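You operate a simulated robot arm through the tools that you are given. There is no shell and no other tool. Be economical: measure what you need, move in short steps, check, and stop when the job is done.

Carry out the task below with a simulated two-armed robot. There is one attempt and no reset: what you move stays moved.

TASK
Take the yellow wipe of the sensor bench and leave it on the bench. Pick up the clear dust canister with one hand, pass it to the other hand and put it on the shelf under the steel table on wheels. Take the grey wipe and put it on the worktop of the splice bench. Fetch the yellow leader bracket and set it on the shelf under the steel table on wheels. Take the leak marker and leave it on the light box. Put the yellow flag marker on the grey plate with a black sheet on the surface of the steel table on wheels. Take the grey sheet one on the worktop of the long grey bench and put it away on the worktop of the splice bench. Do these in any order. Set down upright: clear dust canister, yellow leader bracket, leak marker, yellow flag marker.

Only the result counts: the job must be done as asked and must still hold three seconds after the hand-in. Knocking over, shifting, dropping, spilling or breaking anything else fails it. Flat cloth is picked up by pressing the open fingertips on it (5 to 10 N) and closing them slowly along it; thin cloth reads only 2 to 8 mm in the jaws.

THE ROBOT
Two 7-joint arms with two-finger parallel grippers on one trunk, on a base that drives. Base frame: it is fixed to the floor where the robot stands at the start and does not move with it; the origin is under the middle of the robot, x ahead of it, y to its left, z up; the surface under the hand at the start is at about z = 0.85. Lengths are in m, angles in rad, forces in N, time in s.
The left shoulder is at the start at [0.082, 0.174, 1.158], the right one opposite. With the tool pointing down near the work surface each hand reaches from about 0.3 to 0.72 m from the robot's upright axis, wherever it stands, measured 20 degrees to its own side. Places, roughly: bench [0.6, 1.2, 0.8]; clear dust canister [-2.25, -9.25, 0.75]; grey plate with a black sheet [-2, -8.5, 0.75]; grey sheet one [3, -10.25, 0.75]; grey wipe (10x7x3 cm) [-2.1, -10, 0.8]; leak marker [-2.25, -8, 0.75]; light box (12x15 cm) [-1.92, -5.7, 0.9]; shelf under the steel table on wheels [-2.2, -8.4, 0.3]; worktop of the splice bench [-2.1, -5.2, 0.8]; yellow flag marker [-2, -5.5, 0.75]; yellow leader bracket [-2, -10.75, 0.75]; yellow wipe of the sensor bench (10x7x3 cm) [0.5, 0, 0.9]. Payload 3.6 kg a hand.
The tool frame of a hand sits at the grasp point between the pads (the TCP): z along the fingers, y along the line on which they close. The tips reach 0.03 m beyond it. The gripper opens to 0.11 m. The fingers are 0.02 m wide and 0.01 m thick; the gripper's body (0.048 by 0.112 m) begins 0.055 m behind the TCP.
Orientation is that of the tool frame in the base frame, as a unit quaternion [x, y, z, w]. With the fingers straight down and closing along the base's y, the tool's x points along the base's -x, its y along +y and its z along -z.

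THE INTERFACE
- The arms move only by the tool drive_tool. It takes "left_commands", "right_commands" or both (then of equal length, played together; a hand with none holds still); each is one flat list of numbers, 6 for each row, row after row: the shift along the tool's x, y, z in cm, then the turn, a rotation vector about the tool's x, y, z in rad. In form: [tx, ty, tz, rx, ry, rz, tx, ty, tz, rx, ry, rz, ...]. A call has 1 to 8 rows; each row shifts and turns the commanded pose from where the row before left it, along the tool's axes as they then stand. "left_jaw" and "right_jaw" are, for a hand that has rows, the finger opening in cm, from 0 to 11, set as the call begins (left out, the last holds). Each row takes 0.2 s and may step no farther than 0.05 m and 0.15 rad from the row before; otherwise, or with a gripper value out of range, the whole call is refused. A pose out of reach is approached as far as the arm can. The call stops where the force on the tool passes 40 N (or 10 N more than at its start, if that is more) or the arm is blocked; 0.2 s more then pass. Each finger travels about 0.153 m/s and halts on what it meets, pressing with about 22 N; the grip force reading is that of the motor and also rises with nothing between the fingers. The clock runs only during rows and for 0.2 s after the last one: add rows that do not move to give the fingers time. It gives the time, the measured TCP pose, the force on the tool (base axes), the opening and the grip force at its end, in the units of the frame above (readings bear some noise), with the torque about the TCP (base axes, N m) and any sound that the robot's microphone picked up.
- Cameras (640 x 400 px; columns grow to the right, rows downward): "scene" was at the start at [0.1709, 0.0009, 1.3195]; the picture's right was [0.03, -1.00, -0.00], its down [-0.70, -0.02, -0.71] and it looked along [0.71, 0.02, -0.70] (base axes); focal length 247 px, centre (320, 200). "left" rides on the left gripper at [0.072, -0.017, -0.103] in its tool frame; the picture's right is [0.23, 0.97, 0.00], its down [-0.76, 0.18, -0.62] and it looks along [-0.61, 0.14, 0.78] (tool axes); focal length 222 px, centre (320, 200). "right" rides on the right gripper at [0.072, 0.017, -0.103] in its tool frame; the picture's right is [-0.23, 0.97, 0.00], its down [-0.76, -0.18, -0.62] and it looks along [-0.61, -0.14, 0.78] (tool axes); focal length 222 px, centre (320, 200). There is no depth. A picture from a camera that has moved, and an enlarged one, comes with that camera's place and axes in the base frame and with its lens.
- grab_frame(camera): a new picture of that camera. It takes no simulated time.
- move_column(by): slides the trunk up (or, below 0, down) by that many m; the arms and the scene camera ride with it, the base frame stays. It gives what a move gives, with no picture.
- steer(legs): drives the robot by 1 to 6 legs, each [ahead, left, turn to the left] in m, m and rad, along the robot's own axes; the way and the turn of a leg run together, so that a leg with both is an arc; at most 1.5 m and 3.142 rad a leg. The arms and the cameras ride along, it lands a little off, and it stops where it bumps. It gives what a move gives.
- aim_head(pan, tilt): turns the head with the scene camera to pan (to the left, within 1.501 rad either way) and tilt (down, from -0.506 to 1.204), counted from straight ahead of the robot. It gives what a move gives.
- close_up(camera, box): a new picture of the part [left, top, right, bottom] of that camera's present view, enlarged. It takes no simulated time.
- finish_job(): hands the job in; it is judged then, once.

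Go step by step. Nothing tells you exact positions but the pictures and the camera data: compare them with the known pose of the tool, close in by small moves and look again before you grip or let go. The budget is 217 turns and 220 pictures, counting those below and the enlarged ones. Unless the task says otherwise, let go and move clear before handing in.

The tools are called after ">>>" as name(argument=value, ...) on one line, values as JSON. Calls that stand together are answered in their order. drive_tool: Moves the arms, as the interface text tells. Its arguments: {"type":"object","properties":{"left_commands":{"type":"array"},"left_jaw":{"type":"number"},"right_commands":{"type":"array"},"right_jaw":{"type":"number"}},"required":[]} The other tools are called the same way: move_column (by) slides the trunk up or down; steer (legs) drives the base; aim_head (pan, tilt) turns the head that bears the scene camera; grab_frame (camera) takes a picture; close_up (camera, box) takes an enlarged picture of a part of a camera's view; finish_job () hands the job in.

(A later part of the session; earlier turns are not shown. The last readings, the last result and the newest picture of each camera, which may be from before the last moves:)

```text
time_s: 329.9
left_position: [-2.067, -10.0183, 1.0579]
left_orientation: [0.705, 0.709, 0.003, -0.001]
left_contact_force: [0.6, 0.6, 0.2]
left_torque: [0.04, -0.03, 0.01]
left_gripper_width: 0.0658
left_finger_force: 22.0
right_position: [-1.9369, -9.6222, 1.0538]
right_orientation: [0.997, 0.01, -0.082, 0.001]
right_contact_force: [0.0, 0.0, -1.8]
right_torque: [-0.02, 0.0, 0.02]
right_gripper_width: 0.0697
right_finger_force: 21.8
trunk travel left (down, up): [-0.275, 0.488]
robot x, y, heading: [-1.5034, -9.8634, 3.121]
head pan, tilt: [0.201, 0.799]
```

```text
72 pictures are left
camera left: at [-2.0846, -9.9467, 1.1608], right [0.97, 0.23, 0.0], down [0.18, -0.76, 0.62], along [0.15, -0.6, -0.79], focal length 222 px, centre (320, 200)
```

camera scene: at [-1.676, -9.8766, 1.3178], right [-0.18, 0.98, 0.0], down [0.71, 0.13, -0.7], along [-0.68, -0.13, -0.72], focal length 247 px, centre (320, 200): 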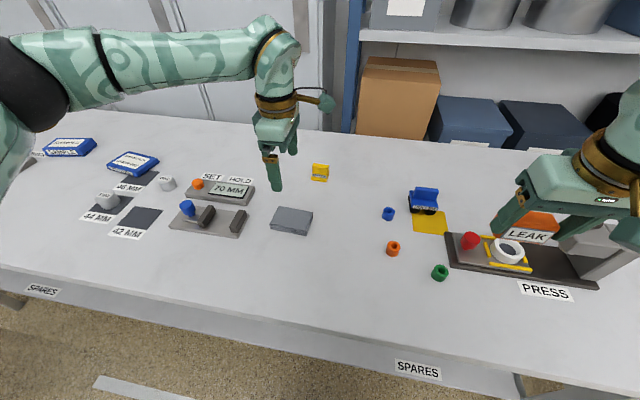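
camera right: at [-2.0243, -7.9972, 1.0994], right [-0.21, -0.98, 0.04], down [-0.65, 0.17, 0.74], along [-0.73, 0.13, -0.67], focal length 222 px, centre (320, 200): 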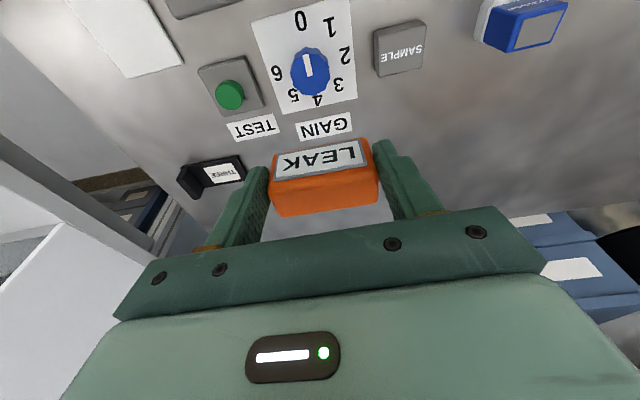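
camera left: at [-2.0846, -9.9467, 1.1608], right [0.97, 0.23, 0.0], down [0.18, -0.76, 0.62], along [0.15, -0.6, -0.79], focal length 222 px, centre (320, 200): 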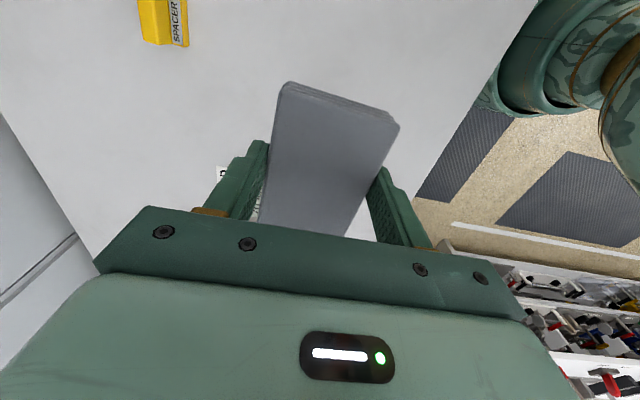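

Grey wipe held. Retract, back off and strafe to the splice bench.

>>> drive_tool(left_commands=[0, 4, 0, 0, 0, 0, 0, 4, 0, 0, 0, 0, 0, 4, 0, 0, 0, 0, 0, 4, 0, 0, 0, 0])

>>> steer(legs=[[-0.5, 0, 0.018], [0, -1.35, 0], [0, -1.3, 0], [0, -1.3, 0]])

>>> aim_head(pan=0, tilt=0.5)

>>> grab_frame(camera="scene")

```text
time_s: 330.9
left_position: [-1.9059, -10.0187, 1.0576]
left_orientation: [0.706, 0.708, 0.003, 0.0]
left_contact_force: [-1.3, 0.5, -0.4]
left_torque: [0.02, 0.0, 0.04]
left_gripper_width: 0.0654
left_finger_force: 21.8
right_position: [-1.9373, -9.6231, 1.0537]
right_orientation: [0.997, 0.01, -0.083, 0.001]
right_contact_force: [-0.8, -1.1, -1.4]
right_torque: [-0.01, -0.01, 0.01]
right_gripper_width: 0.0695
right_finger_force: 22.2
trunk travel left (down, up): [-0.275, 0.488]
robot x, y, heading: [-1.5063, -9.8617, 3.126]
head pan, tilt: [0.201, 0.799]
```

```text
time_s: 352.5
left_position: [-1.3791, -6.0665, 1.0575]
left_orientation: [0.699, 0.715, 0.003, -0.001]
left_contact_force: [-0.1, 0.7, -0.7]
left_torque: [-0.01, 0.0, -0.03]
left_gripper_width: 0.0648
left_finger_force: 22.1
right_position: [-1.4161, -5.671, 1.0532]
right_orientation: [0.996, 0.018, -0.082, 0.002]
right_contact_force: [0.0, -0.6, -1.1]
right_torque: [-0.05, 0.0, -0.01]
right_gripper_width: 0.0695
right_finger_force: 22.5
trunk travel left (down, up): [-0.275, 0.488]
robot x, y, heading: [-0.9814, -5.9033, 3.139]
head pan, tilt: [0.201, 0.799]
```

```text
time_s: 353.3
left_position: [-1.3799, -6.0671, 1.0572]
left_orientation: [0.699, 0.715, 0.004, -0.001]
left_contact_force: [-0.3, -0.5, -0.4]
left_torque: [-0.02, 0.01, 0.0]
left_gripper_width: 0.0648
left_finger_force: 21.8
right_position: [-1.4165, -5.6713, 1.0523]
right_orientation: [0.996, 0.018, -0.082, 0.002]
right_contact_force: [-0.4, -0.3, -0.7]
right_torque: [0.01, -0.04, 0.0]
right_gripper_width: 0.0697
right_finger_force: 21.8
trunk travel left (down, up): [-0.275, 0.488]
robot x, y, heading: [-0.9769, -5.9029, 3.138]
head pan, tilt: [0.0, 0.499]
```

```text
71 pictures are left
camera scene: at [-1.1626, -5.9054, 1.3437], right [0.0, 1.0, 0.0], down [0.48, 0.0, -0.88], along [-0.88, 0.0, -0.48], focal length 247 px, centre (320, 200)
```

scene: 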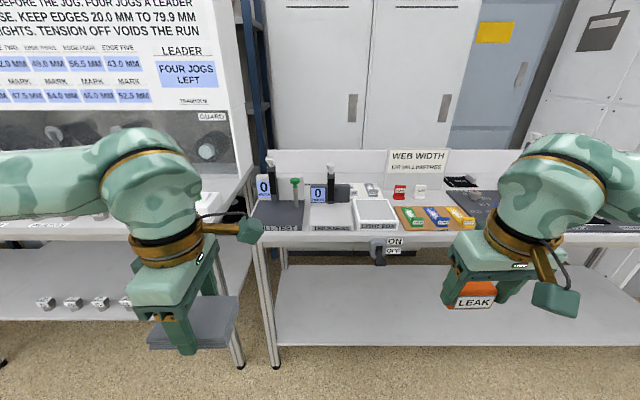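

>>> steer(legs=[[0.45, 0, 0]])

>>> aim_head(pan=-0.2, tilt=0.8)

>>> grab_frame(camera="scene")

>>> grab_frame(camera="right")

```text
time_s: 356.0
left_position: [-1.8317, -6.0629, 1.0561]
left_orientation: [0.701, 0.713, 0.003, -0.001]
left_contact_force: [-0.3, 0.3, 0.1]
left_torque: [-0.01, -0.04, 0.04]
left_gripper_width: 0.0649
left_finger_force: 21.9
right_position: [-1.866, -5.6679, 1.0535]
right_orientation: [0.997, 0.017, -0.081, 0.002]
right_contact_force: [-1.4, -0.8, -1.1]
right_torque: [0.01, -0.02, -0.02]
right_gripper_width: 0.0698
right_finger_force: 22.1
trunk travel left (down, up): [-0.275, 0.488]
robot x, y, heading: [-1.4321, -5.8994, 3.131]
head pan, tilt: [0.0, 0.499]
```

```text
time_s: 356.8
left_position: [-1.83, -6.0619, 1.0568]
left_orientation: [0.701, 0.713, 0.004, -0.001]
left_contact_force: [0.1, 0.3, -0.8]
left_torque: [-0.03, 0.02, -0.01]
left_gripper_width: 0.0647
left_finger_force: 22.2
right_position: [-1.8653, -5.6696, 1.0533]
right_orientation: [0.997, 0.015, -0.082, 0.001]
right_contact_force: [-1.0, 0.2, -1.6]
right_torque: [-0.01, -0.02, 0.0]
right_gripper_width: 0.0695
right_finger_force: 21.9
trunk travel left (down, up): [-0.275, 0.488]
robot x, y, heading: [-1.4307, -5.9062, 3.136]
head pan, tilt: [-0.201, 0.799]
```

```text
70 pictures are left
camera scene: at [-1.6003, -5.8871, 1.3179], right [0.2, 0.98, 0.0], down [0.7, -0.15, -0.7], along [-0.68, 0.14, -0.72], focal length 247 px, centre (320, 200)
```

scene: 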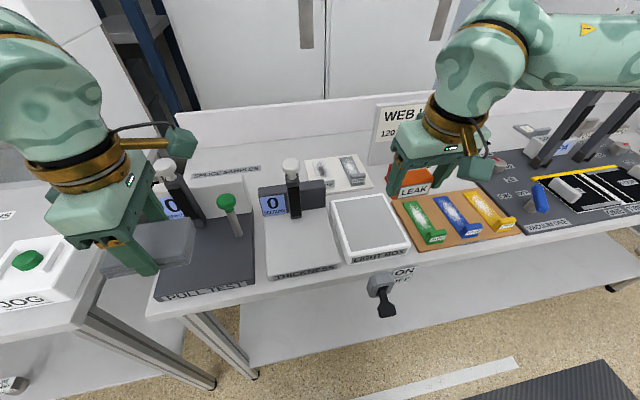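

```text
69 pictures are left
camera right: at [-1.7759, -5.6815, 1.1436], right [-0.19, -0.98, 0.04], down [-0.66, 0.16, 0.74], along [-0.73, 0.12, -0.67], focal length 222 px, centre (320, 200)
```

right: 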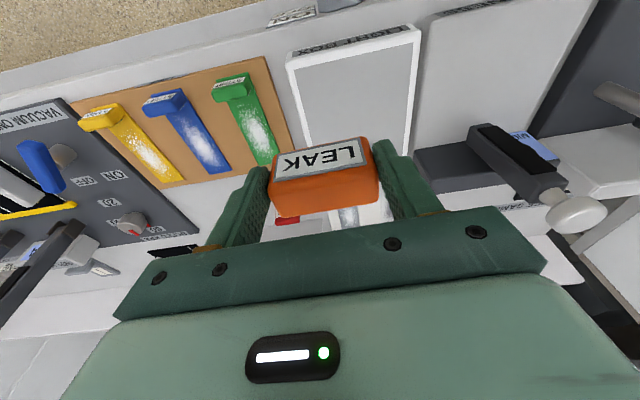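

The light box top is centred near (−1.908, −5.712). Move LEAK over it and descend partway.

>>> drive_tool(right_commands=[-2.1, 2.1, 0.35, 0, 0, 0, -2.1, 2.1, 0.35, 0, 0, 0, 0.5, 0, 3, 0, 0, 0, 0.5, 0, 3, 0, 0, 0, 0.5, 0, 2.9, 0, 0, 0, 0, 0, 0, 0, 0, 0])

>>> grab_frame(camera="right")

>>> close_up(camera="scene", box=[290, 140, 460, 280])

```text
time_s: 358.2
left_position: [-1.8297, -6.063, 1.0577]
left_orientation: [0.701, 0.713, 0.004, -0.002]
left_contact_force: [-0.4, 0.6, -1.0]
left_torque: [-0.04, 0.0, 0.01]
left_gripper_width: 0.0646
left_finger_force: 22.4
right_position: [-1.9051, -5.7127, 0.9611]
right_orientation: [0.997, 0.017, -0.081, 0.001]
right_contact_force: [0.8, 0.7, -1.6]
right_torque: [-0.03, 0.06, 0.01]
right_gripper_width: 0.0693
right_finger_force: 22.1
trunk travel left (down, up): [-0.275, 0.488]
robot x, y, heading: [-1.4337, -5.9013, 3.135]
head pan, tilt: [-0.201, 0.799]
```

```text
68 pictures are left
camera right: at [-1.8156, -5.7257, 1.0521], right [-0.19, -0.98, 0.04], down [-0.66, 0.16, 0.74], along [-0.73, 0.12, -0.67], focal length 222 px, centre (320, 200)
```

right: 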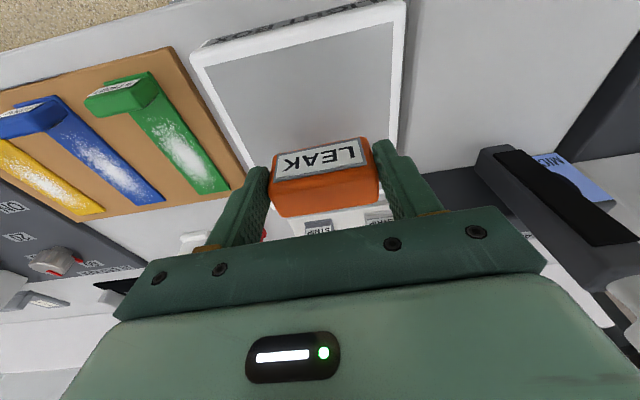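

```text
2.86 times, centred on (375, 210) of scene
camera zoom: at [-1.6001, -5.8873, 1.3179], right [0.2, 0.98, 0.0], down [0.7, -0.15, -0.7], along [-0.68, 0.14, -0.72], focal length 706 px, centre (163, 171)
```

zoom: 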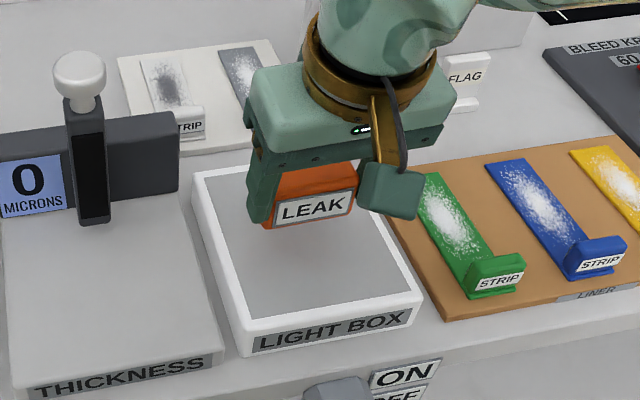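

>>> drive_tool(right_commands=[0.0, -0.6, 2.0, 0, 0, 0, 0.2, 0, 1.4, 0, 0, 0, 0, 0, 0, 0, 0, 0])

>>> drive_tool(right_commands=[0.1, 0, 0.5, 0, 0, 0, 0, 0, 0, 0, 0, 0])

>>> drive_tool(right_commands=[0.1, 0, 0.5, 0, 0, 0, 0, 0, 0, 0, 0, 0])

```text
time_s: 359.0
left_position: [-1.8294, -6.063, 1.058]
left_orientation: [0.701, 0.713, 0.003, -0.002]
left_contact_force: [0.8, 0.3, -1.5]
left_torque: [0.0, 0.01, 0.02]
left_gripper_width: 0.0645
left_finger_force: 21.7
right_position: [-1.9099, -5.706, 0.9292]
right_orientation: [0.996, 0.017, -0.083, 0.002]
right_contact_force: [-2.3, 1.3, 15.1]
right_torque: [0.01, 0.22, -0.01]
right_gripper_width: 0.0698
right_finger_force: 21.5
trunk travel left (down, up): [-0.275, 0.488]
robot x, y, heading: [-1.4291, -5.9058, 3.138]
head pan, tilt: [-0.201, 0.799]
```

```text
time_s: 359.6
left_position: [-1.8294, -6.0639, 1.0583]
left_orientation: [0.702, 0.713, 0.003, -0.002]
left_contact_force: [-0.7, -0.7, -0.5]
left_torque: [-0.02, 0.03, 0.01]
left_gripper_width: 0.0648
left_finger_force: 21.5
right_position: [-1.9084, -5.7063, 0.9247]
right_orientation: [0.996, 0.016, -0.083, 0.001]
right_contact_force: [-1.5, 0.6, 15.2]
right_torque: [-0.05, 0.16, 0.03]
right_gripper_width: 0.0696
right_finger_force: 21.8
trunk travel left (down, up): [-0.275, 0.488]
robot x, y, heading: [-1.4286, -5.9025, 3.134]
head pan, tilt: [-0.201, 0.799]
```

```text
time_s: 360.2
left_position: [-1.8291, -6.0637, 1.0583]
left_orientation: [0.701, 0.714, 0.003, -0.001]
left_contact_force: [-0.2, -0.2, 0.1]
left_torque: [0.01, 0.0, 0.01]
left_gripper_width: 0.0647
left_finger_force: 21.8
right_position: [-1.908, -5.7064, 0.9204]
right_orientation: [0.996, 0.017, -0.084, 0.001]
right_contact_force: [-1.6, 1.9, 31.3]
right_torque: [-0.15, -0.16, 0.04]
right_gripper_width: 0.0695
right_finger_force: 21.8
trunk travel left (down, up): [-0.275, 0.488]
robot x, y, heading: [-1.4306, -5.9026, 3.136]
head pan, tilt: [-0.201, 0.799]
```

Contact. Ease off 3 mm and release, then rise.

>>> drive_tool(right_commands=[0, 0, -0.3, 0, 0, 0, 0, 0, 0, 0, 0, 0])

>>> drive_tool(right_commands=[0, 0, 0, 0, 0, 0, 0, 0, 0, 0, 0, 0, -0.2, 0, -1.5, 0, 0, 0, -0.5, 0, -3, 0, 0, 0, -0.5, 0, -3, 0, 0, 0, -0.5, 0, -3, 0, 0, 0, -0.5, 0, -3, 0, 0, 0], right_jaw=8.6)

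>>> grab_frame(camera="right")

>>> grab_frame(camera="scene")

```text
time_s: 360.8
left_position: [-1.8303, -6.0631, 1.0572]
left_orientation: [0.701, 0.713, 0.004, -0.001]
left_contact_force: [-1.1, -0.9, -0.5]
left_torque: [0.0, 0.02, 0.02]
left_gripper_width: 0.0648
left_finger_force: 22.2
right_position: [-1.9076, -5.7058, 0.9203]
right_orientation: [0.997, 0.016, -0.081, 0.0]
right_contact_force: [-3.9, -2.5, 11.5]
right_torque: [-0.52, 0.04, -0.17]
right_gripper_width: 0.0698
right_finger_force: 22.3
trunk travel left (down, up): [-0.275, 0.488]
robot x, y, heading: [-1.4313, -5.9063, 3.136]
head pan, tilt: [-0.201, 0.799]
```

```text
time_s: 362.4
left_position: [-1.8307, -6.0627, 1.058]
left_orientation: [0.702, 0.713, 0.004, -0.002]
left_contact_force: [0.6, -0.7, -0.4]
left_torque: [-0.01, 0.01, 0.0]
left_gripper_width: 0.0648
left_finger_force: 21.5
right_position: [-1.9084, -5.7062, 1.0581]
right_orientation: [0.997, 0.017, -0.081, 0.001]
right_contact_force: [-0.1, -0.9, -0.5]
right_torque: [-0.01, 0.0, 0.01]
right_gripper_width: 0.086
right_finger_force: 0.1
trunk travel left (down, up): [-0.275, 0.488]
robot x, y, heading: [-1.4303, -5.8997, 3.142]
head pan, tilt: [-0.201, 0.799]
```

```text
66 pictures are left
camera right: at [-1.8186, -5.7192, 1.1494], right [-0.19, -0.98, 0.04], down [-0.66, 0.16, 0.74], along [-0.73, 0.12, -0.67], focal length 222 px, centre (320, 200)
```

right: 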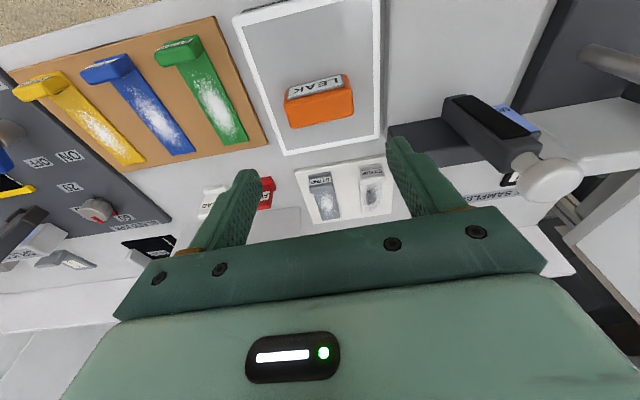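

```text
65 pictures are left
camera scene: at [-1.5999, -5.8873, 1.3179], right [0.2, 0.98, 0.0], down [0.7, -0.15, -0.7], along [-0.68, 0.14, -0.72], focal length 247 px, centre (320, 200)
```

scene: 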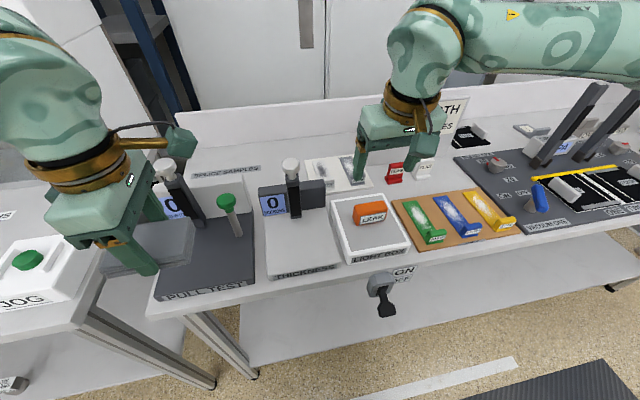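

LEAK stands on the light box. Now find free room on the splice bench for the wipe and later the sheet.

>>> aim_head(pan=-0.9, tilt=0.6)

>>> grab_frame(camera="scene")

>>> aim_head(pan=0.0, tilt=0.6)

>>> grab_frame(camera="scene")

```text
time_s: 363.5
left_position: [-1.8298, -6.0637, 1.0573]
left_orientation: [0.701, 0.713, 0.003, -0.001]
left_contact_force: [-0.7, 0.8, 0.8]
left_torque: [0.01, 0.01, -0.01]
left_gripper_width: 0.0647
left_finger_force: 22.2
right_position: [-1.9087, -5.7059, 1.0591]
right_orientation: [0.996, 0.016, -0.082, 0.001]
right_contact_force: [-0.6, -0.6, -0.2]
right_torque: [0.01, -0.01, 0.0]
right_gripper_width: 0.0857
right_finger_force: 0.0
trunk travel left (down, up): [-0.275, 0.488]
robot x, y, heading: [-1.4332, -5.9041, 3.136]
head pan, tilt: [-0.901, 0.6]
```

```text
64 pictures are left
camera scene: at [-1.5759, -5.8341, 1.3347], right [0.79, 0.62, 0.0], down [0.35, -0.44, -0.82], along [-0.51, 0.65, -0.57], focal length 247 px, centre (320, 200)
```

scene: 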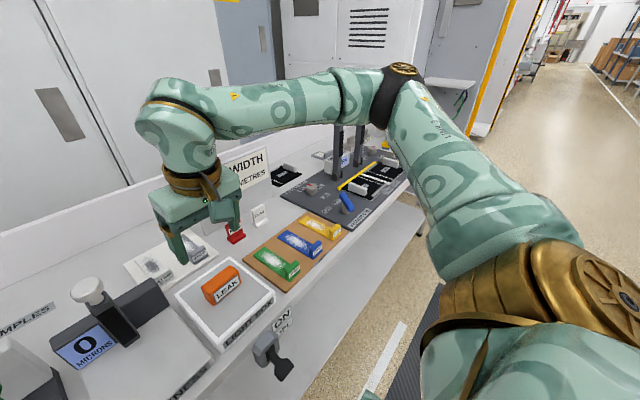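

```text
time_s: 364.7
left_position: [-1.8306, -6.0627, 1.0569]
left_orientation: [0.701, 0.713, 0.003, 0.0]
left_contact_force: [0.5, 0.4, -0.4]
left_torque: [0.05, -0.01, 0.03]
left_gripper_width: 0.065
left_finger_force: 21.9
right_position: [-1.9094, -5.705, 1.0596]
right_orientation: [0.997, 0.017, -0.081, 0.002]
right_contact_force: [0.9, -1.0, 0.2]
right_torque: [0.04, -0.02, 0.0]
right_gripper_width: 0.0859
right_finger_force: 0.1
trunk travel left (down, up): [-0.275, 0.488]
robot x, y, heading: [-1.429, -5.9046, 3.131]
head pan, tilt: [0.0, 0.6]
```

```text
63 pictures are left
camera scene: at [-1.6097, -5.9031, 1.3347], right [0.01, 1.0, 0.0], down [0.57, 0.0, -0.82], along [-0.82, 0.01, -0.57], focal length 247 px, centre (320, 200)
```

scene: 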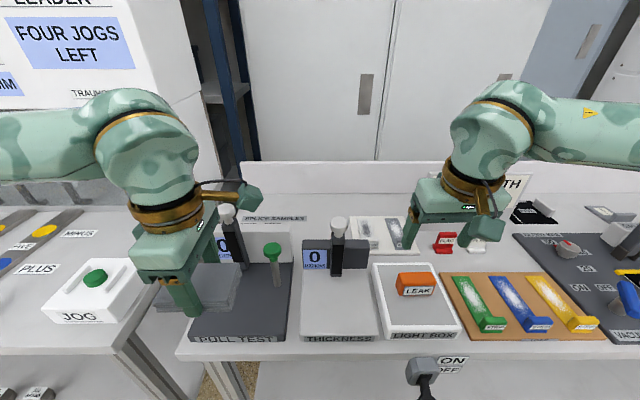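

Let me inspect the right end of this bench.

>>> steer(legs=[[-0.4, 0, 0], [0, -1.1, 0]])

>>> grab_frame(camera="scene")

```text
time_s: 372.4
left_position: [-1.4264, -4.9731, 1.0579]
left_orientation: [0.698, 0.716, 0.003, 0.0]
left_contact_force: [-0.4, 0.5, 0.2]
left_torque: [0.01, -0.01, -0.01]
left_gripper_width: 0.065
left_finger_force: 22.2
right_position: [-1.5068, -4.6165, 1.0591]
right_orientation: [0.996, 0.021, -0.082, 0.002]
right_contact_force: [0.6, -0.2, -0.4]
right_torque: [-0.02, 0.01, -0.03]
right_gripper_width: 0.086
right_finger_force: 0.1
trunk travel left (down, up): [-0.275, 0.488]
robot x, y, heading: [-1.0286, -4.8062, -3.131]
head pan, tilt: [0.0, 0.6]
```

```text
62 pictures are left
camera scene: at [-1.2071, -4.8115, 1.3347], right [0.0, 1.0, 0.0], down [0.57, 0.0, -0.82], along [-0.82, 0.0, -0.57], focal length 247 px, centre (320, 200)
```

scene: 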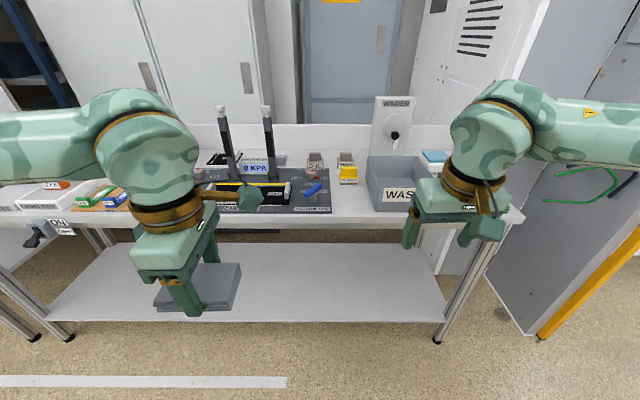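

>>> close_up(camera="scene", box=[300, 130, 540, 240])

```text
2.67 times, centred on (420, 185) of scene
camera zoom: at [-1.2071, -4.8115, 1.3347], right [0.0, 1.0, 0.0], down [0.57, 0.0, -0.82], along [-0.82, 0.0, -0.57], focal length 659 px, centre (53, 240)
```

zoom: 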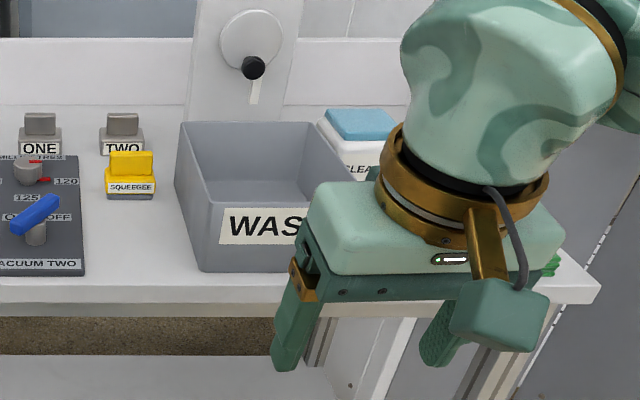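

There is a free patch about 12.5 × 17 cm between the vacuum plate and the WASTE box, centred at (−1.905, −4.708). I'll turn the wipe so its long side points along x and approach.

>>> drive_tool(left_commands=[0, 0, 0, 0, 0, 0.15, 0, 0, 0, 0, 0, 0.15, 0, 0, 0, 0, 0, 0.15, 0, 0, 0, 0, 0, 0.15, 0, 0, 0, 0, 0, 0.15, 0, 0, 0, 0, 0, 0.15, 0, 0, 0, 0, 0, 0.15, 0, 0, 0, 0, 0, 0.15])

>>> drive_tool(left_commands=[0, 0, 0, 0, 0, 0.15, 0, 0, 0, 0, 0, 0.15, 0, 0, 0, 0, 0, 0.07], right_commands=[2, 0, -3, 0, 0, 0, 2, 0, -3, 0, 0, 0, 2, 0, -3, 0, 0, 0])

>>> steer(legs=[[0, -0.2, 0], [0.38, 0, 0]])

>>> aim_head(pan=0.1, tilt=0.8)

>>> grab_frame(camera="scene")

>>> grab_frame(camera="left")

```text
time_s: 374.2
left_position: [-1.4255, -4.9736, 1.057]
left_orientation: [0.981, 0.196, 0.001, -0.003]
left_contact_force: [-0.9, -0.7, 0.2]
left_torque: [-0.03, 0.02, 0.02]
left_gripper_width: 0.0649
left_finger_force: 22.5
right_position: [-1.5083, -4.6166, 1.0588]
right_orientation: [0.996, 0.021, -0.082, 0.001]
right_contact_force: [0.5, -0.5, 0.1]
right_torque: [0.0, 0.01, 0.0]
right_gripper_width: 0.0861
right_finger_force: 0.2
trunk travel left (down, up): [-0.275, 0.488]
robot x, y, heading: [-1.0297, -4.8113, -3.133]
head pan, tilt: [0.0, 0.6]
```

```text
time_s: 375.0
left_position: [-1.4251, -4.974, 1.0569]
left_orientation: [1.0, 0.013, 0.001, -0.003]
left_contact_force: [0.4, 0.1, -0.2]
left_torque: [-0.01, 0.03, 0.0]
left_gripper_width: 0.065
left_finger_force: 22.2
right_position: [-1.4324, -4.6129, 1.1387]
right_orientation: [0.996, 0.019, -0.082, 0.001]
right_contact_force: [0.0, -0.1, 1.0]
right_torque: [-0.03, -0.01, 0.01]
right_gripper_width: 0.0861
right_finger_force: 0.0
trunk travel left (down, up): [-0.275, 0.488]
robot x, y, heading: [-1.0282, -4.8087, -3.143]
head pan, tilt: [0.0, 0.6]
```

```text
time_s: 378.6
left_position: [-1.8044, -4.7793, 1.0572]
left_orientation: [1.0, 0.017, 0.002, -0.002]
left_contact_force: [0.3, -0.3, -0.5]
left_torque: [0.0, -0.03, 0.0]
left_gripper_width: 0.0647
left_finger_force: 22.0
right_position: [-1.8149, -4.4211, 1.1373]
right_orientation: [0.996, 0.024, -0.08, 0.002]
right_contact_force: [-1.1, -0.4, -0.3]
right_torque: [0.01, -0.02, 0.0]
right_gripper_width: 0.0861
right_finger_force: 0.1
trunk travel left (down, up): [-0.275, 0.488]
robot x, y, heading: [-1.4054, -4.6161, -3.132]
head pan, tilt: [0.0, 0.6]
```

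```text
time_s: 379.3
left_position: [-1.8034, -4.7791, 1.0568]
left_orientation: [1.0, 0.017, 0.002, -0.002]
left_contact_force: [0.5, -0.1, -0.3]
left_torque: [-0.02, 0.01, 0.01]
left_gripper_width: 0.0649
left_finger_force: 21.7
right_position: [-1.8136, -4.4204, 1.1376]
right_orientation: [0.996, 0.023, -0.082, 0.002]
right_contact_force: [-0.5, -0.1, 0.0]
right_torque: [-0.01, 0.0, -0.01]
right_gripper_width: 0.0859
right_finger_force: 0.1
trunk travel left (down, up): [-0.275, 0.488]
robot x, y, heading: [-1.4082, -4.6117, -3.134]
head pan, tilt: [0.099, 0.799]
```

```text
60 pictures are left
camera scene: at [-1.5782, -4.6245, 1.3179], right [-0.11, 0.99, 0.0], down [0.71, 0.08, -0.7], along [-0.69, -0.07, -0.72], focal length 247 px, centre (320, 200)
```

scene: 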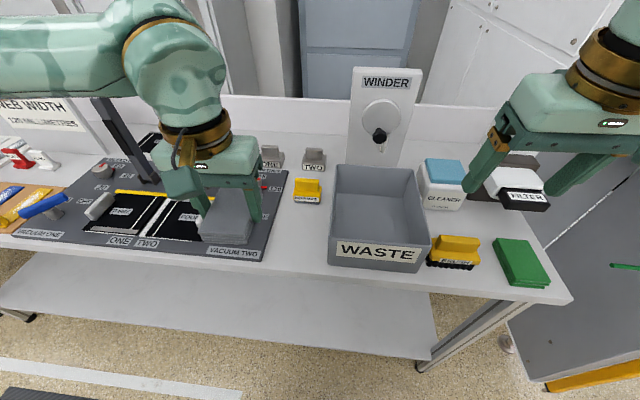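

```text
59 pictures are left
camera left: at [-1.733, -4.7612, 1.16], right [0.26, -0.97, -0.01], down [-0.76, -0.21, 0.62], along [-0.6, -0.16, -0.78], focal length 222 px, centre (320, 200)
```

left: 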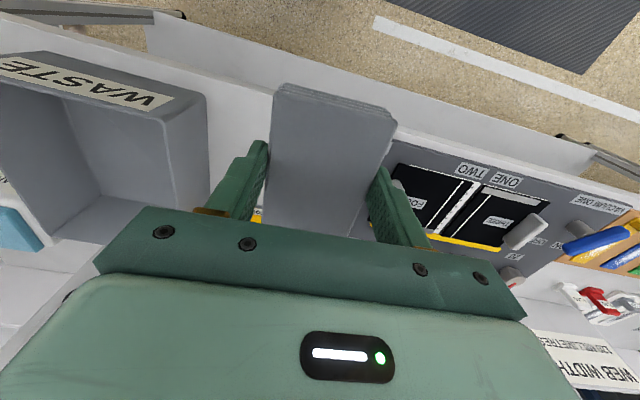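

>>> drive_tool(left_commands=[-3.4, -2.37, 0, 0, 0, 0, -3.4, -2.37, 0, 0, 0, 0, -3.4, -2.37, 0, 0, 0, -0.03, 0, 0, 4, 0, 0, 0, 0, 0, 4, 0, 0, 0, 0, 0, 0, 0, 0, 0])

>>> grab_frame(camera="left")

>>> grab_frame(camera="scene")

```text
time_s: 380.7
left_position: [-1.9072, -4.7107, 0.9763]
left_orientation: [0.999, 0.031, 0.002, -0.003]
left_contact_force: [0.3, -0.4, -0.4]
left_torque: [-0.05, 0.01, -0.01]
left_gripper_width: 0.065
left_finger_force: 21.3
right_position: [-1.8135, -4.4206, 1.1378]
right_orientation: [0.996, 0.024, -0.082, 0.002]
right_contact_force: [1.0, 0.5, 0.0]
right_torque: [0.0, 0.0, 0.01]
right_gripper_width: 0.086
right_finger_force: 0.1
trunk travel left (down, up): [-0.275, 0.488]
robot x, y, heading: [-1.4079, -4.6124, -3.131]
head pan, tilt: [0.099, 0.799]
```

```text
58 pictures are left
camera left: at [-1.8369, -4.6904, 1.0793], right [0.29, -0.96, -0.01], down [-0.75, -0.23, 0.62], along [-0.59, -0.17, -0.78], focal length 222 px, centre (320, 200)
```

left: 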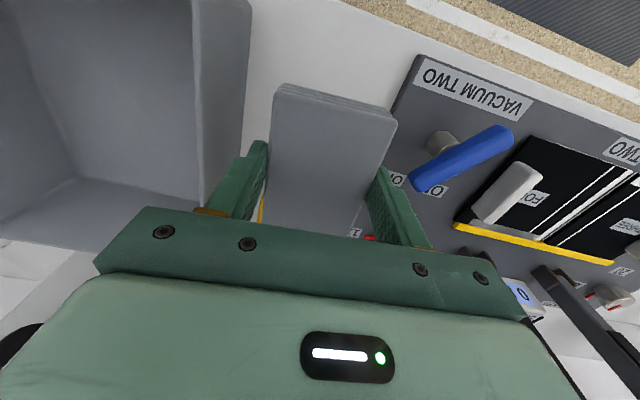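

```text
57 pictures are left
camera scene: at [-1.578, -4.6247, 1.3179], right [-0.11, 0.99, 0.0], down [0.71, 0.08, -0.7], along [-0.69, -0.08, -0.72], focal length 247 px, centre (320, 200)
```

scene: 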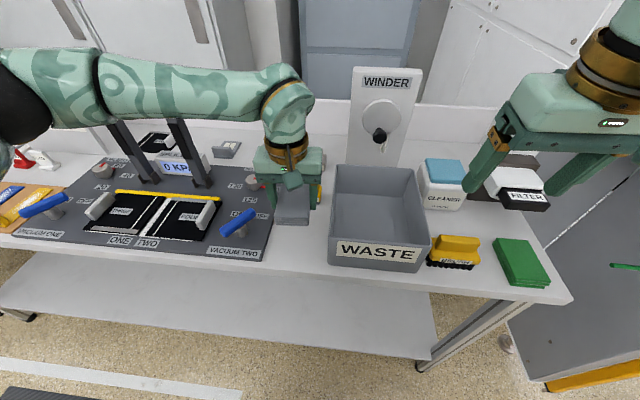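

>>> drive_tool(left_commands=[0.8, 0, 3, 0, 0, 0.06, 0, 0, 3, 0, 0, 0, 0, 0, 2, 0, 0, 0, 0, 0, 0, 0, 0, 0])

>>> drive_tool(left_commands=[0, 0, 0.6, 0, 0, 0, 0, 0, 0, 0, 0, 0])

>>> drive_tool(left_commands=[0, 0, 0.5, 0, 0, 0, 0, 0, 0, 0, 0, 0])

```text
time_s: 381.7
left_position: [-1.9001, -4.7097, 0.8958]
left_orientation: [1.0, 0.001, 0.001, -0.003]
left_contact_force: [-0.1, -0.4, 0.3]
left_torque: [-0.03, 0.01, -0.02]
left_gripper_width: 0.0649
left_finger_force: 22.2
right_position: [-1.813, -4.4202, 1.1379]
right_orientation: [0.996, 0.023, -0.082, 0.002]
right_contact_force: [-0.1, 0.4, 0.2]
right_torque: [0.01, 0.0, 0.0]
right_gripper_width: 0.086
right_finger_force: 0.1
trunk travel left (down, up): [-0.275, 0.488]
robot x, y, heading: [-1.4091, -4.6147, -3.136]
head pan, tilt: [0.099, 0.799]
```

```text
time_s: 382.3
left_position: [-1.9004, -4.7098, 0.8908]
left_orientation: [1.0, 0.001, 0.002, -0.003]
left_contact_force: [1.0, 0.3, -0.3]
left_torque: [-0.01, -0.01, 0.0]
left_gripper_width: 0.0649
left_finger_force: 22.0
right_position: [-1.814, -4.42, 1.1376]
right_orientation: [0.996, 0.024, -0.081, 0.002]
right_contact_force: [-0.1, 0.5, -0.2]
right_torque: [0.03, -0.03, 0.0]
right_gripper_width: 0.0859
right_finger_force: 0.1
trunk travel left (down, up): [-0.275, 0.488]
robot x, y, heading: [-1.4068, -4.6138, -3.134]
head pan, tilt: [0.099, 0.799]
```

```text
time_s: 382.9
left_position: [-1.9003, -4.7097, 0.8867]
left_orientation: [1.0, 0.001, 0.001, -0.004]
left_contact_force: [0.0, -0.9, 5.0]
left_torque: [-0.16, -0.22, -0.04]
left_gripper_width: 0.0648
left_finger_force: 22.1
right_position: [-1.8128, -4.4194, 1.1385]
right_orientation: [0.996, 0.023, -0.081, 0.002]
right_contact_force: [-0.3, 0.1, -0.2]
right_torque: [0.02, 0.02, 0.0]
right_gripper_width: 0.0857
right_finger_force: 0.1
trunk travel left (down, up): [-0.275, 0.488]
robot x, y, heading: [-1.4094, -4.6122, -3.13]
head pan, tilt: [0.099, 0.799]
```

Contact. Open to 8.3 cm and rise.

>>> drive_tool(left_commands=[0, 0, 0, 0, 0, 0, 0, 0, 0, 0, 0, 0, 0, 0, -2, 0, 0, 0, 0, 0, -4, 0, 0, 0, 0, 0, -4, 0, 0, 0, 0, 0, -4, 0, 0, 0, 0, 0, -4, 0, 0, 0], left_jaw=8.3)

>>> grab_frame(camera="scene")

```text
time_s: 384.5
left_position: [-1.8999, -4.7106, 1.0662]
left_orientation: [1.0, 0.002, 0.002, -0.003]
left_contact_force: [-0.7, -0.5, 0.3]
left_torque: [0.0, -0.01, 0.02]
left_gripper_width: 0.0828
left_finger_force: 0.1
right_position: [-1.8132, -4.4198, 1.1383]
right_orientation: [0.996, 0.024, -0.082, 0.002]
right_contact_force: [0.0, 1.0, -0.7]
right_torque: [-0.02, 0.02, 0.02]
right_gripper_width: 0.086
right_finger_force: 0.2
trunk travel left (down, up): [-0.275, 0.488]
robot x, y, heading: [-1.4109, -4.6103, -3.133]
head pan, tilt: [0.099, 0.799]
```

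```text
56 pictures are left
camera scene: at [-1.5778, -4.6244, 1.318], right [-0.11, 0.99, 0.0], down [0.71, 0.08, -0.7], along [-0.69, -0.08, -0.72], focal length 247 px, centre (320, 200)
```

scene: 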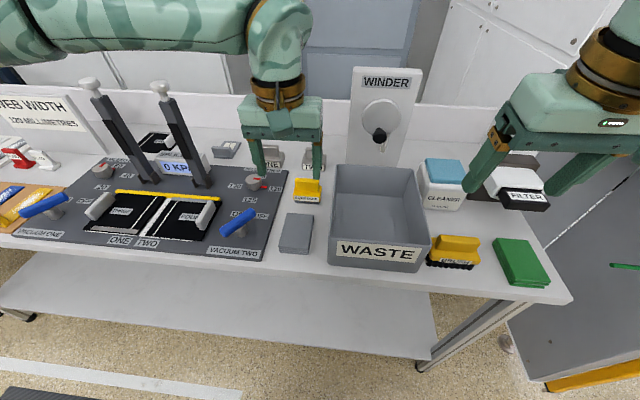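

The grey wipe is on the splice bench. Next the grey sheet near (3, −10.25): retract, back off, turn toward −y and look around.

>>> drive_tool(left_commands=[4, 0, 0, 0, 0, 0, 4, 0, 0, 0, 0, 0, 4, 0, 0, 0, 0, 0])

>>> steer(legs=[[-0.75, 0, 0], [0, 0, 1.571], [1.5, 0, 0], [0.9, 0, 0]])

>>> aim_head(pan=0.55, tilt=0.15)

>>> grab_frame(camera="scene")

```text
time_s: 385.3
left_position: [-1.78, -4.7109, 1.068]
left_orientation: [1.0, 0.002, 0.001, -0.003]
left_contact_force: [0.5, 0.1, -0.3]
left_torque: [-0.02, 0.0, 0.02]
left_gripper_width: 0.083
left_finger_force: 0.0
right_position: [-1.8132, -4.4197, 1.1381]
right_orientation: [0.996, 0.023, -0.082, 0.002]
right_contact_force: [0.2, 0.2, 0.8]
right_torque: [-0.01, -0.03, 0.01]
right_gripper_width: 0.0863
right_finger_force: 0.0
trunk travel left (down, up): [-0.275, 0.488]
robot x, y, heading: [-1.408, -4.617, -3.126]
head pan, tilt: [0.099, 0.799]
```

```text
time_s: 404.6
left_position: [-0.4994, -7.3793, 1.0666]
left_orientation: [0.7, 0.714, -0.001, -0.003]
left_contact_force: [0.2, -0.5, 0.1]
left_torque: [-0.01, 0.01, 0.01]
left_gripper_width: 0.0832
left_finger_force: 0.0
right_position: [-0.7899, -7.4165, 1.1388]
right_orientation: [0.683, 0.726, -0.055, 0.059]
right_contact_force: [-0.2, -0.2, -0.4]
right_torque: [0.0, -0.01, -0.04]
right_gripper_width: 0.0858
right_finger_force: 0.0
trunk travel left (down, up): [-0.275, 0.488]
robot x, y, heading: [-0.6009, -7.0058, -1.545]
head pan, tilt: [0.099, 0.799]
```

```text
time_s: 405.7
left_position: [-0.4988, -7.3784, 1.0671]
left_orientation: [0.7, 0.714, -0.001, -0.003]
left_contact_force: [-0.5, 0.6, 0.2]
left_torque: [0.02, 0.01, 0.0]
left_gripper_width: 0.0831
left_finger_force: 0.0
right_position: [-0.7882, -7.4169, 1.1381]
right_orientation: [0.682, 0.726, -0.057, 0.06]
right_contact_force: [-0.1, 0.0, -0.4]
right_torque: [0.03, -0.03, 0.0]
right_gripper_width: 0.0861
right_finger_force: 0.1
trunk travel left (down, up): [-0.275, 0.488]
robot x, y, heading: [-0.6028, -7.0057, -1.548]
head pan, tilt: [0.55, 0.15]
```

```text
55 pictures are left
camera scene: at [-0.5502, -7.1772, 1.3761], right [-0.84, -0.54, 0.0], down [-0.08, 0.13, -0.99], along [0.54, -0.83, -0.15], focal length 247 px, centre (320, 200)
```

scene: 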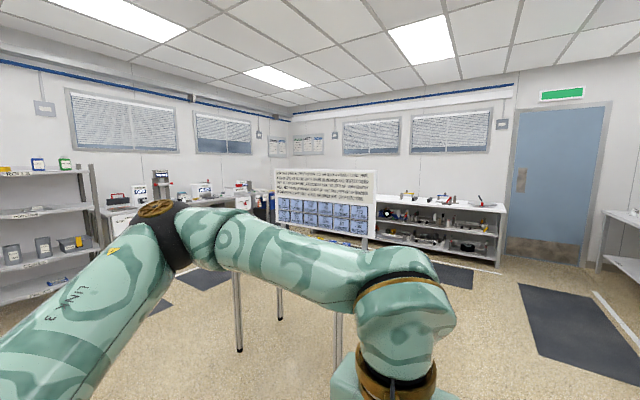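

The middle table is at about x 0–0.9, y −8.2…−8.7; the long bench is along the far wall near x 3. I'll go around the north of the table.

>>> steer(legs=[[0, 0, 1.548], [1.4, 0, 0], [1.1, 0, 0]])

>>> aim_head(pan=-0.75, tilt=0.25)

>>> grab_frame(camera="scene")

```text
time_s: 421.6
left_position: [2.2739, -6.9422, 1.0666]
left_orientation: [0.006, 1.0, -0.002, -0.002]
left_contact_force: [0.6, 0.4, 0.0]
left_torque: [-0.03, 0.03, 0.05]
left_gripper_width: 0.083
left_finger_force: 0.0
right_position: [2.304, -7.2338, 1.1381]
right_orientation: [-0.016, 0.997, 0.001, 0.082]
right_contact_force: [-0.1, -0.2, 0.6]
right_torque: [0.02, 0.04, -0.01]
right_gripper_width: 0.0862
right_finger_force: 0.0
trunk travel left (down, up): [-0.275, 0.488]
robot x, y, heading: [1.8977, -7.0362, -0.004]
head pan, tilt: [0.55, 0.15]
```

```text
time_s: 423.1
left_position: [2.2748, -6.9425, 1.0671]
left_orientation: [0.006, 1.0, -0.003, -0.002]
left_contact_force: [-0.4, -0.1, 0.7]
left_torque: [-0.02, 0.0, 0.01]
left_gripper_width: 0.0831
left_finger_force: 0.0
right_position: [2.3027, -7.2351, 1.1375]
right_orientation: [-0.016, 0.997, 0.001, 0.082]
right_contact_force: [0.5, 0.8, 0.3]
right_torque: [-0.02, -0.01, -0.01]
right_gripper_width: 0.0861
right_finger_force: 0.1
trunk travel left (down, up): [-0.275, 0.488]
robot x, y, heading: [1.9052, -7.0329, -0.01]
head pan, tilt: [-0.75, 0.25]
```

```text
54 pictures are left
camera scene: at [2.0571, -7.1011, 1.3669], right [-0.69, -0.73, 0.0], down [-0.18, 0.17, -0.97], along [0.71, -0.66, -0.25], focal length 247 px, centre (320, 200)
```

scene: 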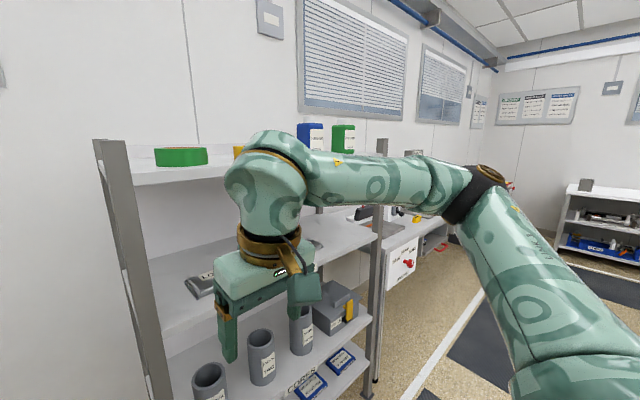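

A rack is just ahead; back 0.35 m and strafe right toward the long bench.

>>> steer(legs=[[-0.35, 0, 0], [0, -1.5, 0], [0, -1.45, 0]])

>>> aim_head(pan=0, tilt=0.4)

>>> grab_frame(camera="scene")

```text
time_s: 439.3
left_position: [1.9323, -9.9011, 1.067]
left_orientation: [0.0, 1.0, -0.003, -0.001]
left_contact_force: [-0.2, 0.2, 0.0]
left_torque: [-0.01, 0.06, -0.02]
left_gripper_width: 0.0831
left_finger_force: 0.1
right_position: [1.9644, -10.192, 1.1378]
right_orientation: [-0.023, 0.996, 0.002, 0.082]
right_contact_force: [0.5, -0.4, -1.2]
right_torque: [0.01, -0.01, 0.01]
right_gripper_width: 0.0859
right_finger_force: 0.0
trunk travel left (down, up): [-0.275, 0.488]
robot x, y, heading: [1.5577, -9.9994, 0.004]
head pan, tilt: [-0.75, 0.25]
```

```text
time_s: 440.4
left_position: [1.9311, -9.9011, 1.0671]
left_orientation: [0.0, 1.0, -0.003, -0.003]
left_contact_force: [-0.6, -1.4, -0.7]
left_torque: [0.0, 0.02, 0.02]
left_gripper_width: 0.0832
left_finger_force: 0.1
right_position: [1.9634, -10.1923, 1.1379]
right_orientation: [-0.023, 0.996, 0.002, 0.082]
right_contact_force: [-0.3, -0.1, 0.0]
right_torque: [0.02, 0.0, -0.01]
right_gripper_width: 0.0862
right_finger_force: 0.1
trunk travel left (down, up): [-0.275, 0.488]
robot x, y, heading: [1.5596, -9.9987, 0.01]
head pan, tilt: [0.0, 0.4]
```

```text
53 pictures are left
camera scene: at [1.7403, -9.9981, 1.353], right [0.0, -1.0, 0.0], down [-0.39, 0.0, -0.92], along [0.92, 0.0, -0.39], focal length 247 px, centre (320, 200)
```

scene: 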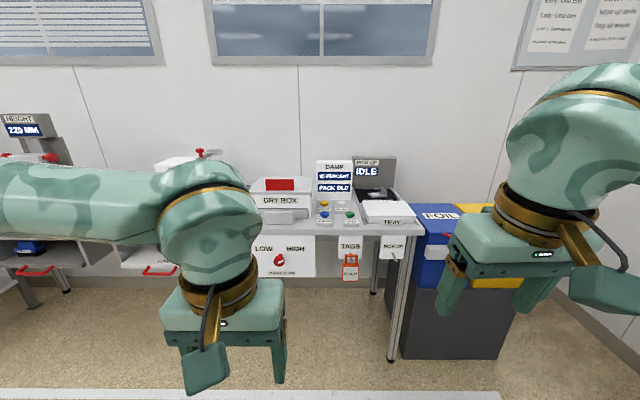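

>>> steer(legs=[[0.45, -0.1, 0]])

>>> aim_head(pan=-0.1, tilt=0.6)

>>> grab_frame(camera="scene")

>>> close_up(camera="scene", box=[230, 130, 480, 260])

```text
time_s: 443.1
left_position: [2.3815, -9.9972, 1.0673]
left_orientation: [-0.001, 1.0, -0.003, -0.002]
left_contact_force: [-0.2, -0.8, -0.2]
left_torque: [0.02, 0.02, 0.01]
left_gripper_width: 0.0831
left_finger_force: 0.1
right_position: [2.4141, -10.2889, 1.1382]
right_orientation: [-0.023, 0.996, 0.002, 0.081]
right_contact_force: [0.0, 0.7, 0.3]
right_torque: [-0.01, -0.01, 0.01]
right_gripper_width: 0.0861
right_finger_force: 0.0
trunk travel left (down, up): [-0.275, 0.488]
robot x, y, heading: [2.0039, -10.0942, 0.009]
head pan, tilt: [0.0, 0.4]
```

```text
time_s: 443.9
left_position: [2.3808, -9.9974, 1.0677]
left_orientation: [-0.001, 1.0, -0.003, -0.002]
left_contact_force: [-0.1, -0.3, -0.5]
left_torque: [0.01, 0.0, 0.0]
left_gripper_width: 0.0828
left_finger_force: 0.0
right_position: [2.4148, -10.2873, 1.1384]
right_orientation: [-0.023, 0.996, 0.001, 0.082]
right_contact_force: [-0.2, 0.8, -0.1]
right_torque: [0.0, 0.01, -0.03]
right_gripper_width: 0.0857
right_finger_force: 0.1
trunk travel left (down, up): [-0.275, 0.488]
robot x, y, heading: [2.0076, -10.0934, 0.007]
head pan, tilt: [-0.099, 0.6]
```

```text
52 pictures are left
camera scene: at [2.1853, -10.103, 1.3348], right [-0.09, -1.0, 0.0], down [-0.56, 0.05, -0.83], along [0.82, -0.08, -0.56], focal length 247 px, centre (320, 200)
```

scene: 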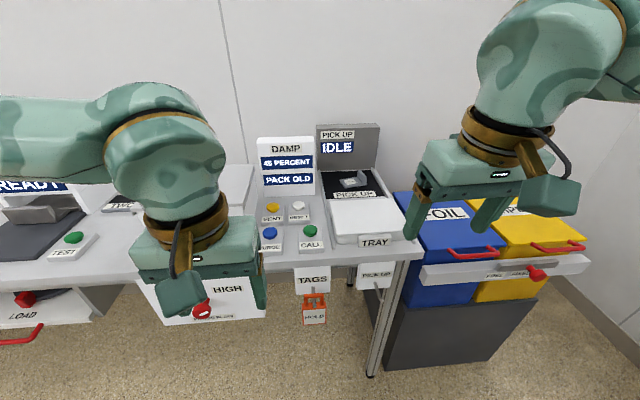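

```text
2.56 times, centred on (355, 195) of scene
camera zoom: at [2.1853, -10.103, 1.3348], right [-0.09, -1.0, 0.0], down [-0.56, 0.05, -0.83], along [0.82, -0.08, -0.56], focal length 633 px, centre (230, 213)
```

zoom: 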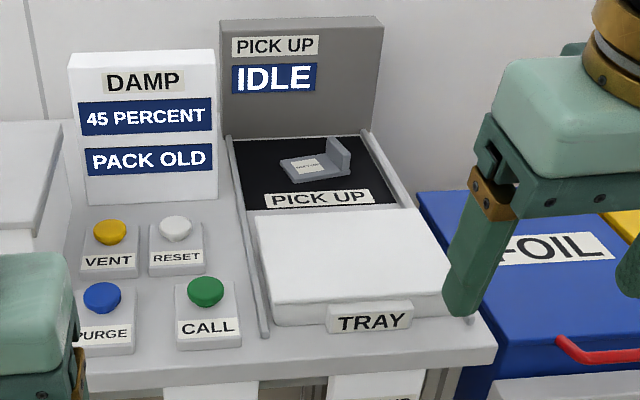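

>>> close_up(camera="scene", box=[320, 165, 390, 215])

>>> aim_head(pan=0.75, tilt=0.5)

>>> grab_frame(camera="scene")

```text
8.00 times, centred on (355, 190) of scene
camera zoom: at [2.1853, -10.103, 1.3348], right [-0.09, -1.0, 0.0], down [-0.56, 0.05, -0.83], along [0.82, -0.08, -0.56], focal length 1978 px, centre (40, 280)
```

zoom: 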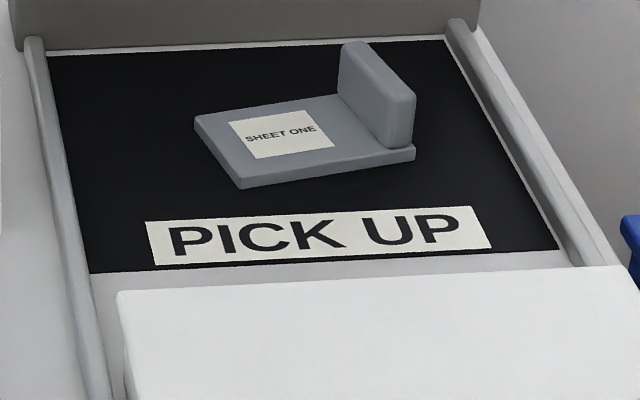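

```text
time_s: 445.0
left_position: [2.3822, -9.9977, 1.0672]
left_orientation: [-0.001, 1.0, -0.003, -0.001]
left_contact_force: [-0.4, 0.5, -0.9]
left_torque: [-0.01, 0.0, 0.01]
left_gripper_width: 0.083
left_finger_force: 0.0
right_position: [2.4132, -10.2878, 1.1383]
right_orientation: [-0.023, 0.996, 0.002, 0.082]
right_contact_force: [-0.1, 0.2, -0.4]
right_torque: [-0.02, 0.04, 0.0]
right_gripper_width: 0.0859
right_finger_force: 0.1
trunk travel left (down, up): [-0.275, 0.488]
robot x, y, heading: [2.0041, -10.0936, 0.003]
head pan, tilt: [0.75, 0.499]
```

```text
49 pictures are left
camera scene: at [2.1636, -10.0325, 1.3438], right [0.69, -0.73, 0.0], down [-0.35, -0.33, -0.88], along [0.64, 0.6, -0.48], focal length 247 px, centre (320, 200)
```

scene: 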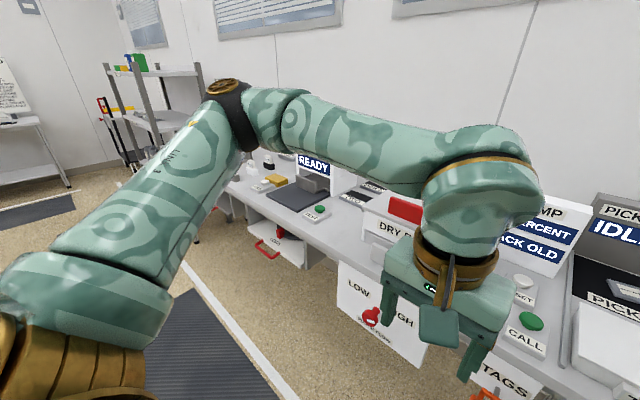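

Found "SHEET ONE": a small grey plate with an upright tab, on the PICK UP pad near (3.04, −10.34). I'll take the tab with the right hand; drive in.

>>> steer(legs=[[0.36, -0.085, 0]])

>>> aim_head(pan=-0.35, tilt=0.75)

>>> grab_frame(camera="scene")

>>> grab_frame(camera="right")

```text
time_s: 447.4
left_position: [2.7417, -10.0763, 1.0671]
left_orientation: [-0.002, 1.0, -0.002, -0.002]
left_contact_force: [0.9, -0.3, -0.9]
left_torque: [0.01, 0.0, 0.03]
left_gripper_width: 0.0831
left_finger_force: 0.0
right_position: [2.7757, -10.367, 1.1382]
right_orientation: [-0.025, 0.996, 0.002, 0.082]
right_contact_force: [0.8, -0.2, 0.2]
right_torque: [-0.02, -0.03, 0.01]
right_gripper_width: 0.0861
right_finger_force: 0.1
trunk travel left (down, up): [-0.275, 0.488]
robot x, y, heading: [2.3699, -10.1742, 0.008]
head pan, tilt: [0.75, 0.499]
```

```text
time_s: 448.7
left_position: [2.7425, -10.0768, 1.0665]
left_orientation: [-0.002, 1.0, -0.003, -0.002]
left_contact_force: [0.5, -0.3, -0.1]
left_torque: [-0.01, 0.02, 0.0]
left_gripper_width: 0.083
left_finger_force: 0.1
right_position: [2.7756, -10.368, 1.1377]
right_orientation: [-0.024, 0.996, 0.003, 0.082]
right_contact_force: [-0.4, -0.2, 1.1]
right_torque: [0.02, 0.0, 0.02]
right_gripper_width: 0.0858
right_finger_force: 0.1
trunk travel left (down, up): [-0.275, 0.488]
robot x, y, heading: [2.3686, -10.1732, 0.012]
head pan, tilt: [-0.351, 0.75]
```

```text
48 pictures are left
camera scene: at [2.5369, -10.2036, 1.3219], right [-0.33, -0.94, 0.0], down [-0.64, 0.23, -0.73], along [0.69, -0.24, -0.68], focal length 247 px, centre (320, 200)
```

scene: 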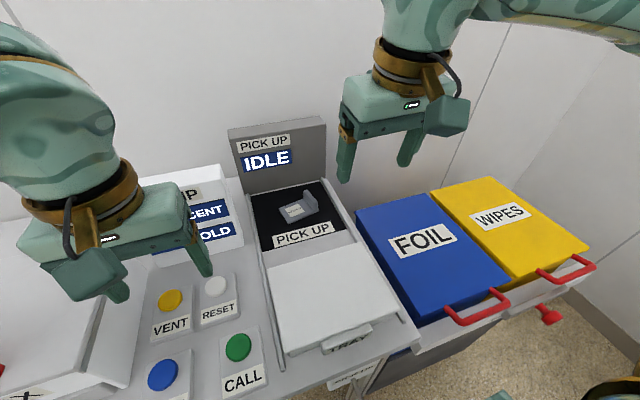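

```text
47 pictures are left
camera right: at [2.6877, -10.3546, 1.2283], right [0.18, 0.98, 0.04], down [0.66, -0.15, 0.74], along [0.73, -0.11, -0.67], focal length 222 px, centre (320, 200)
```

right: 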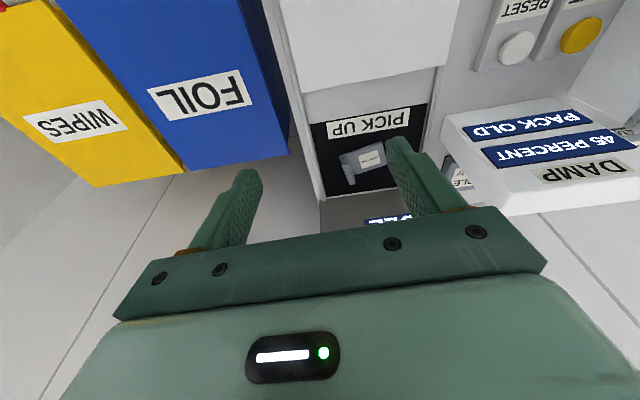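

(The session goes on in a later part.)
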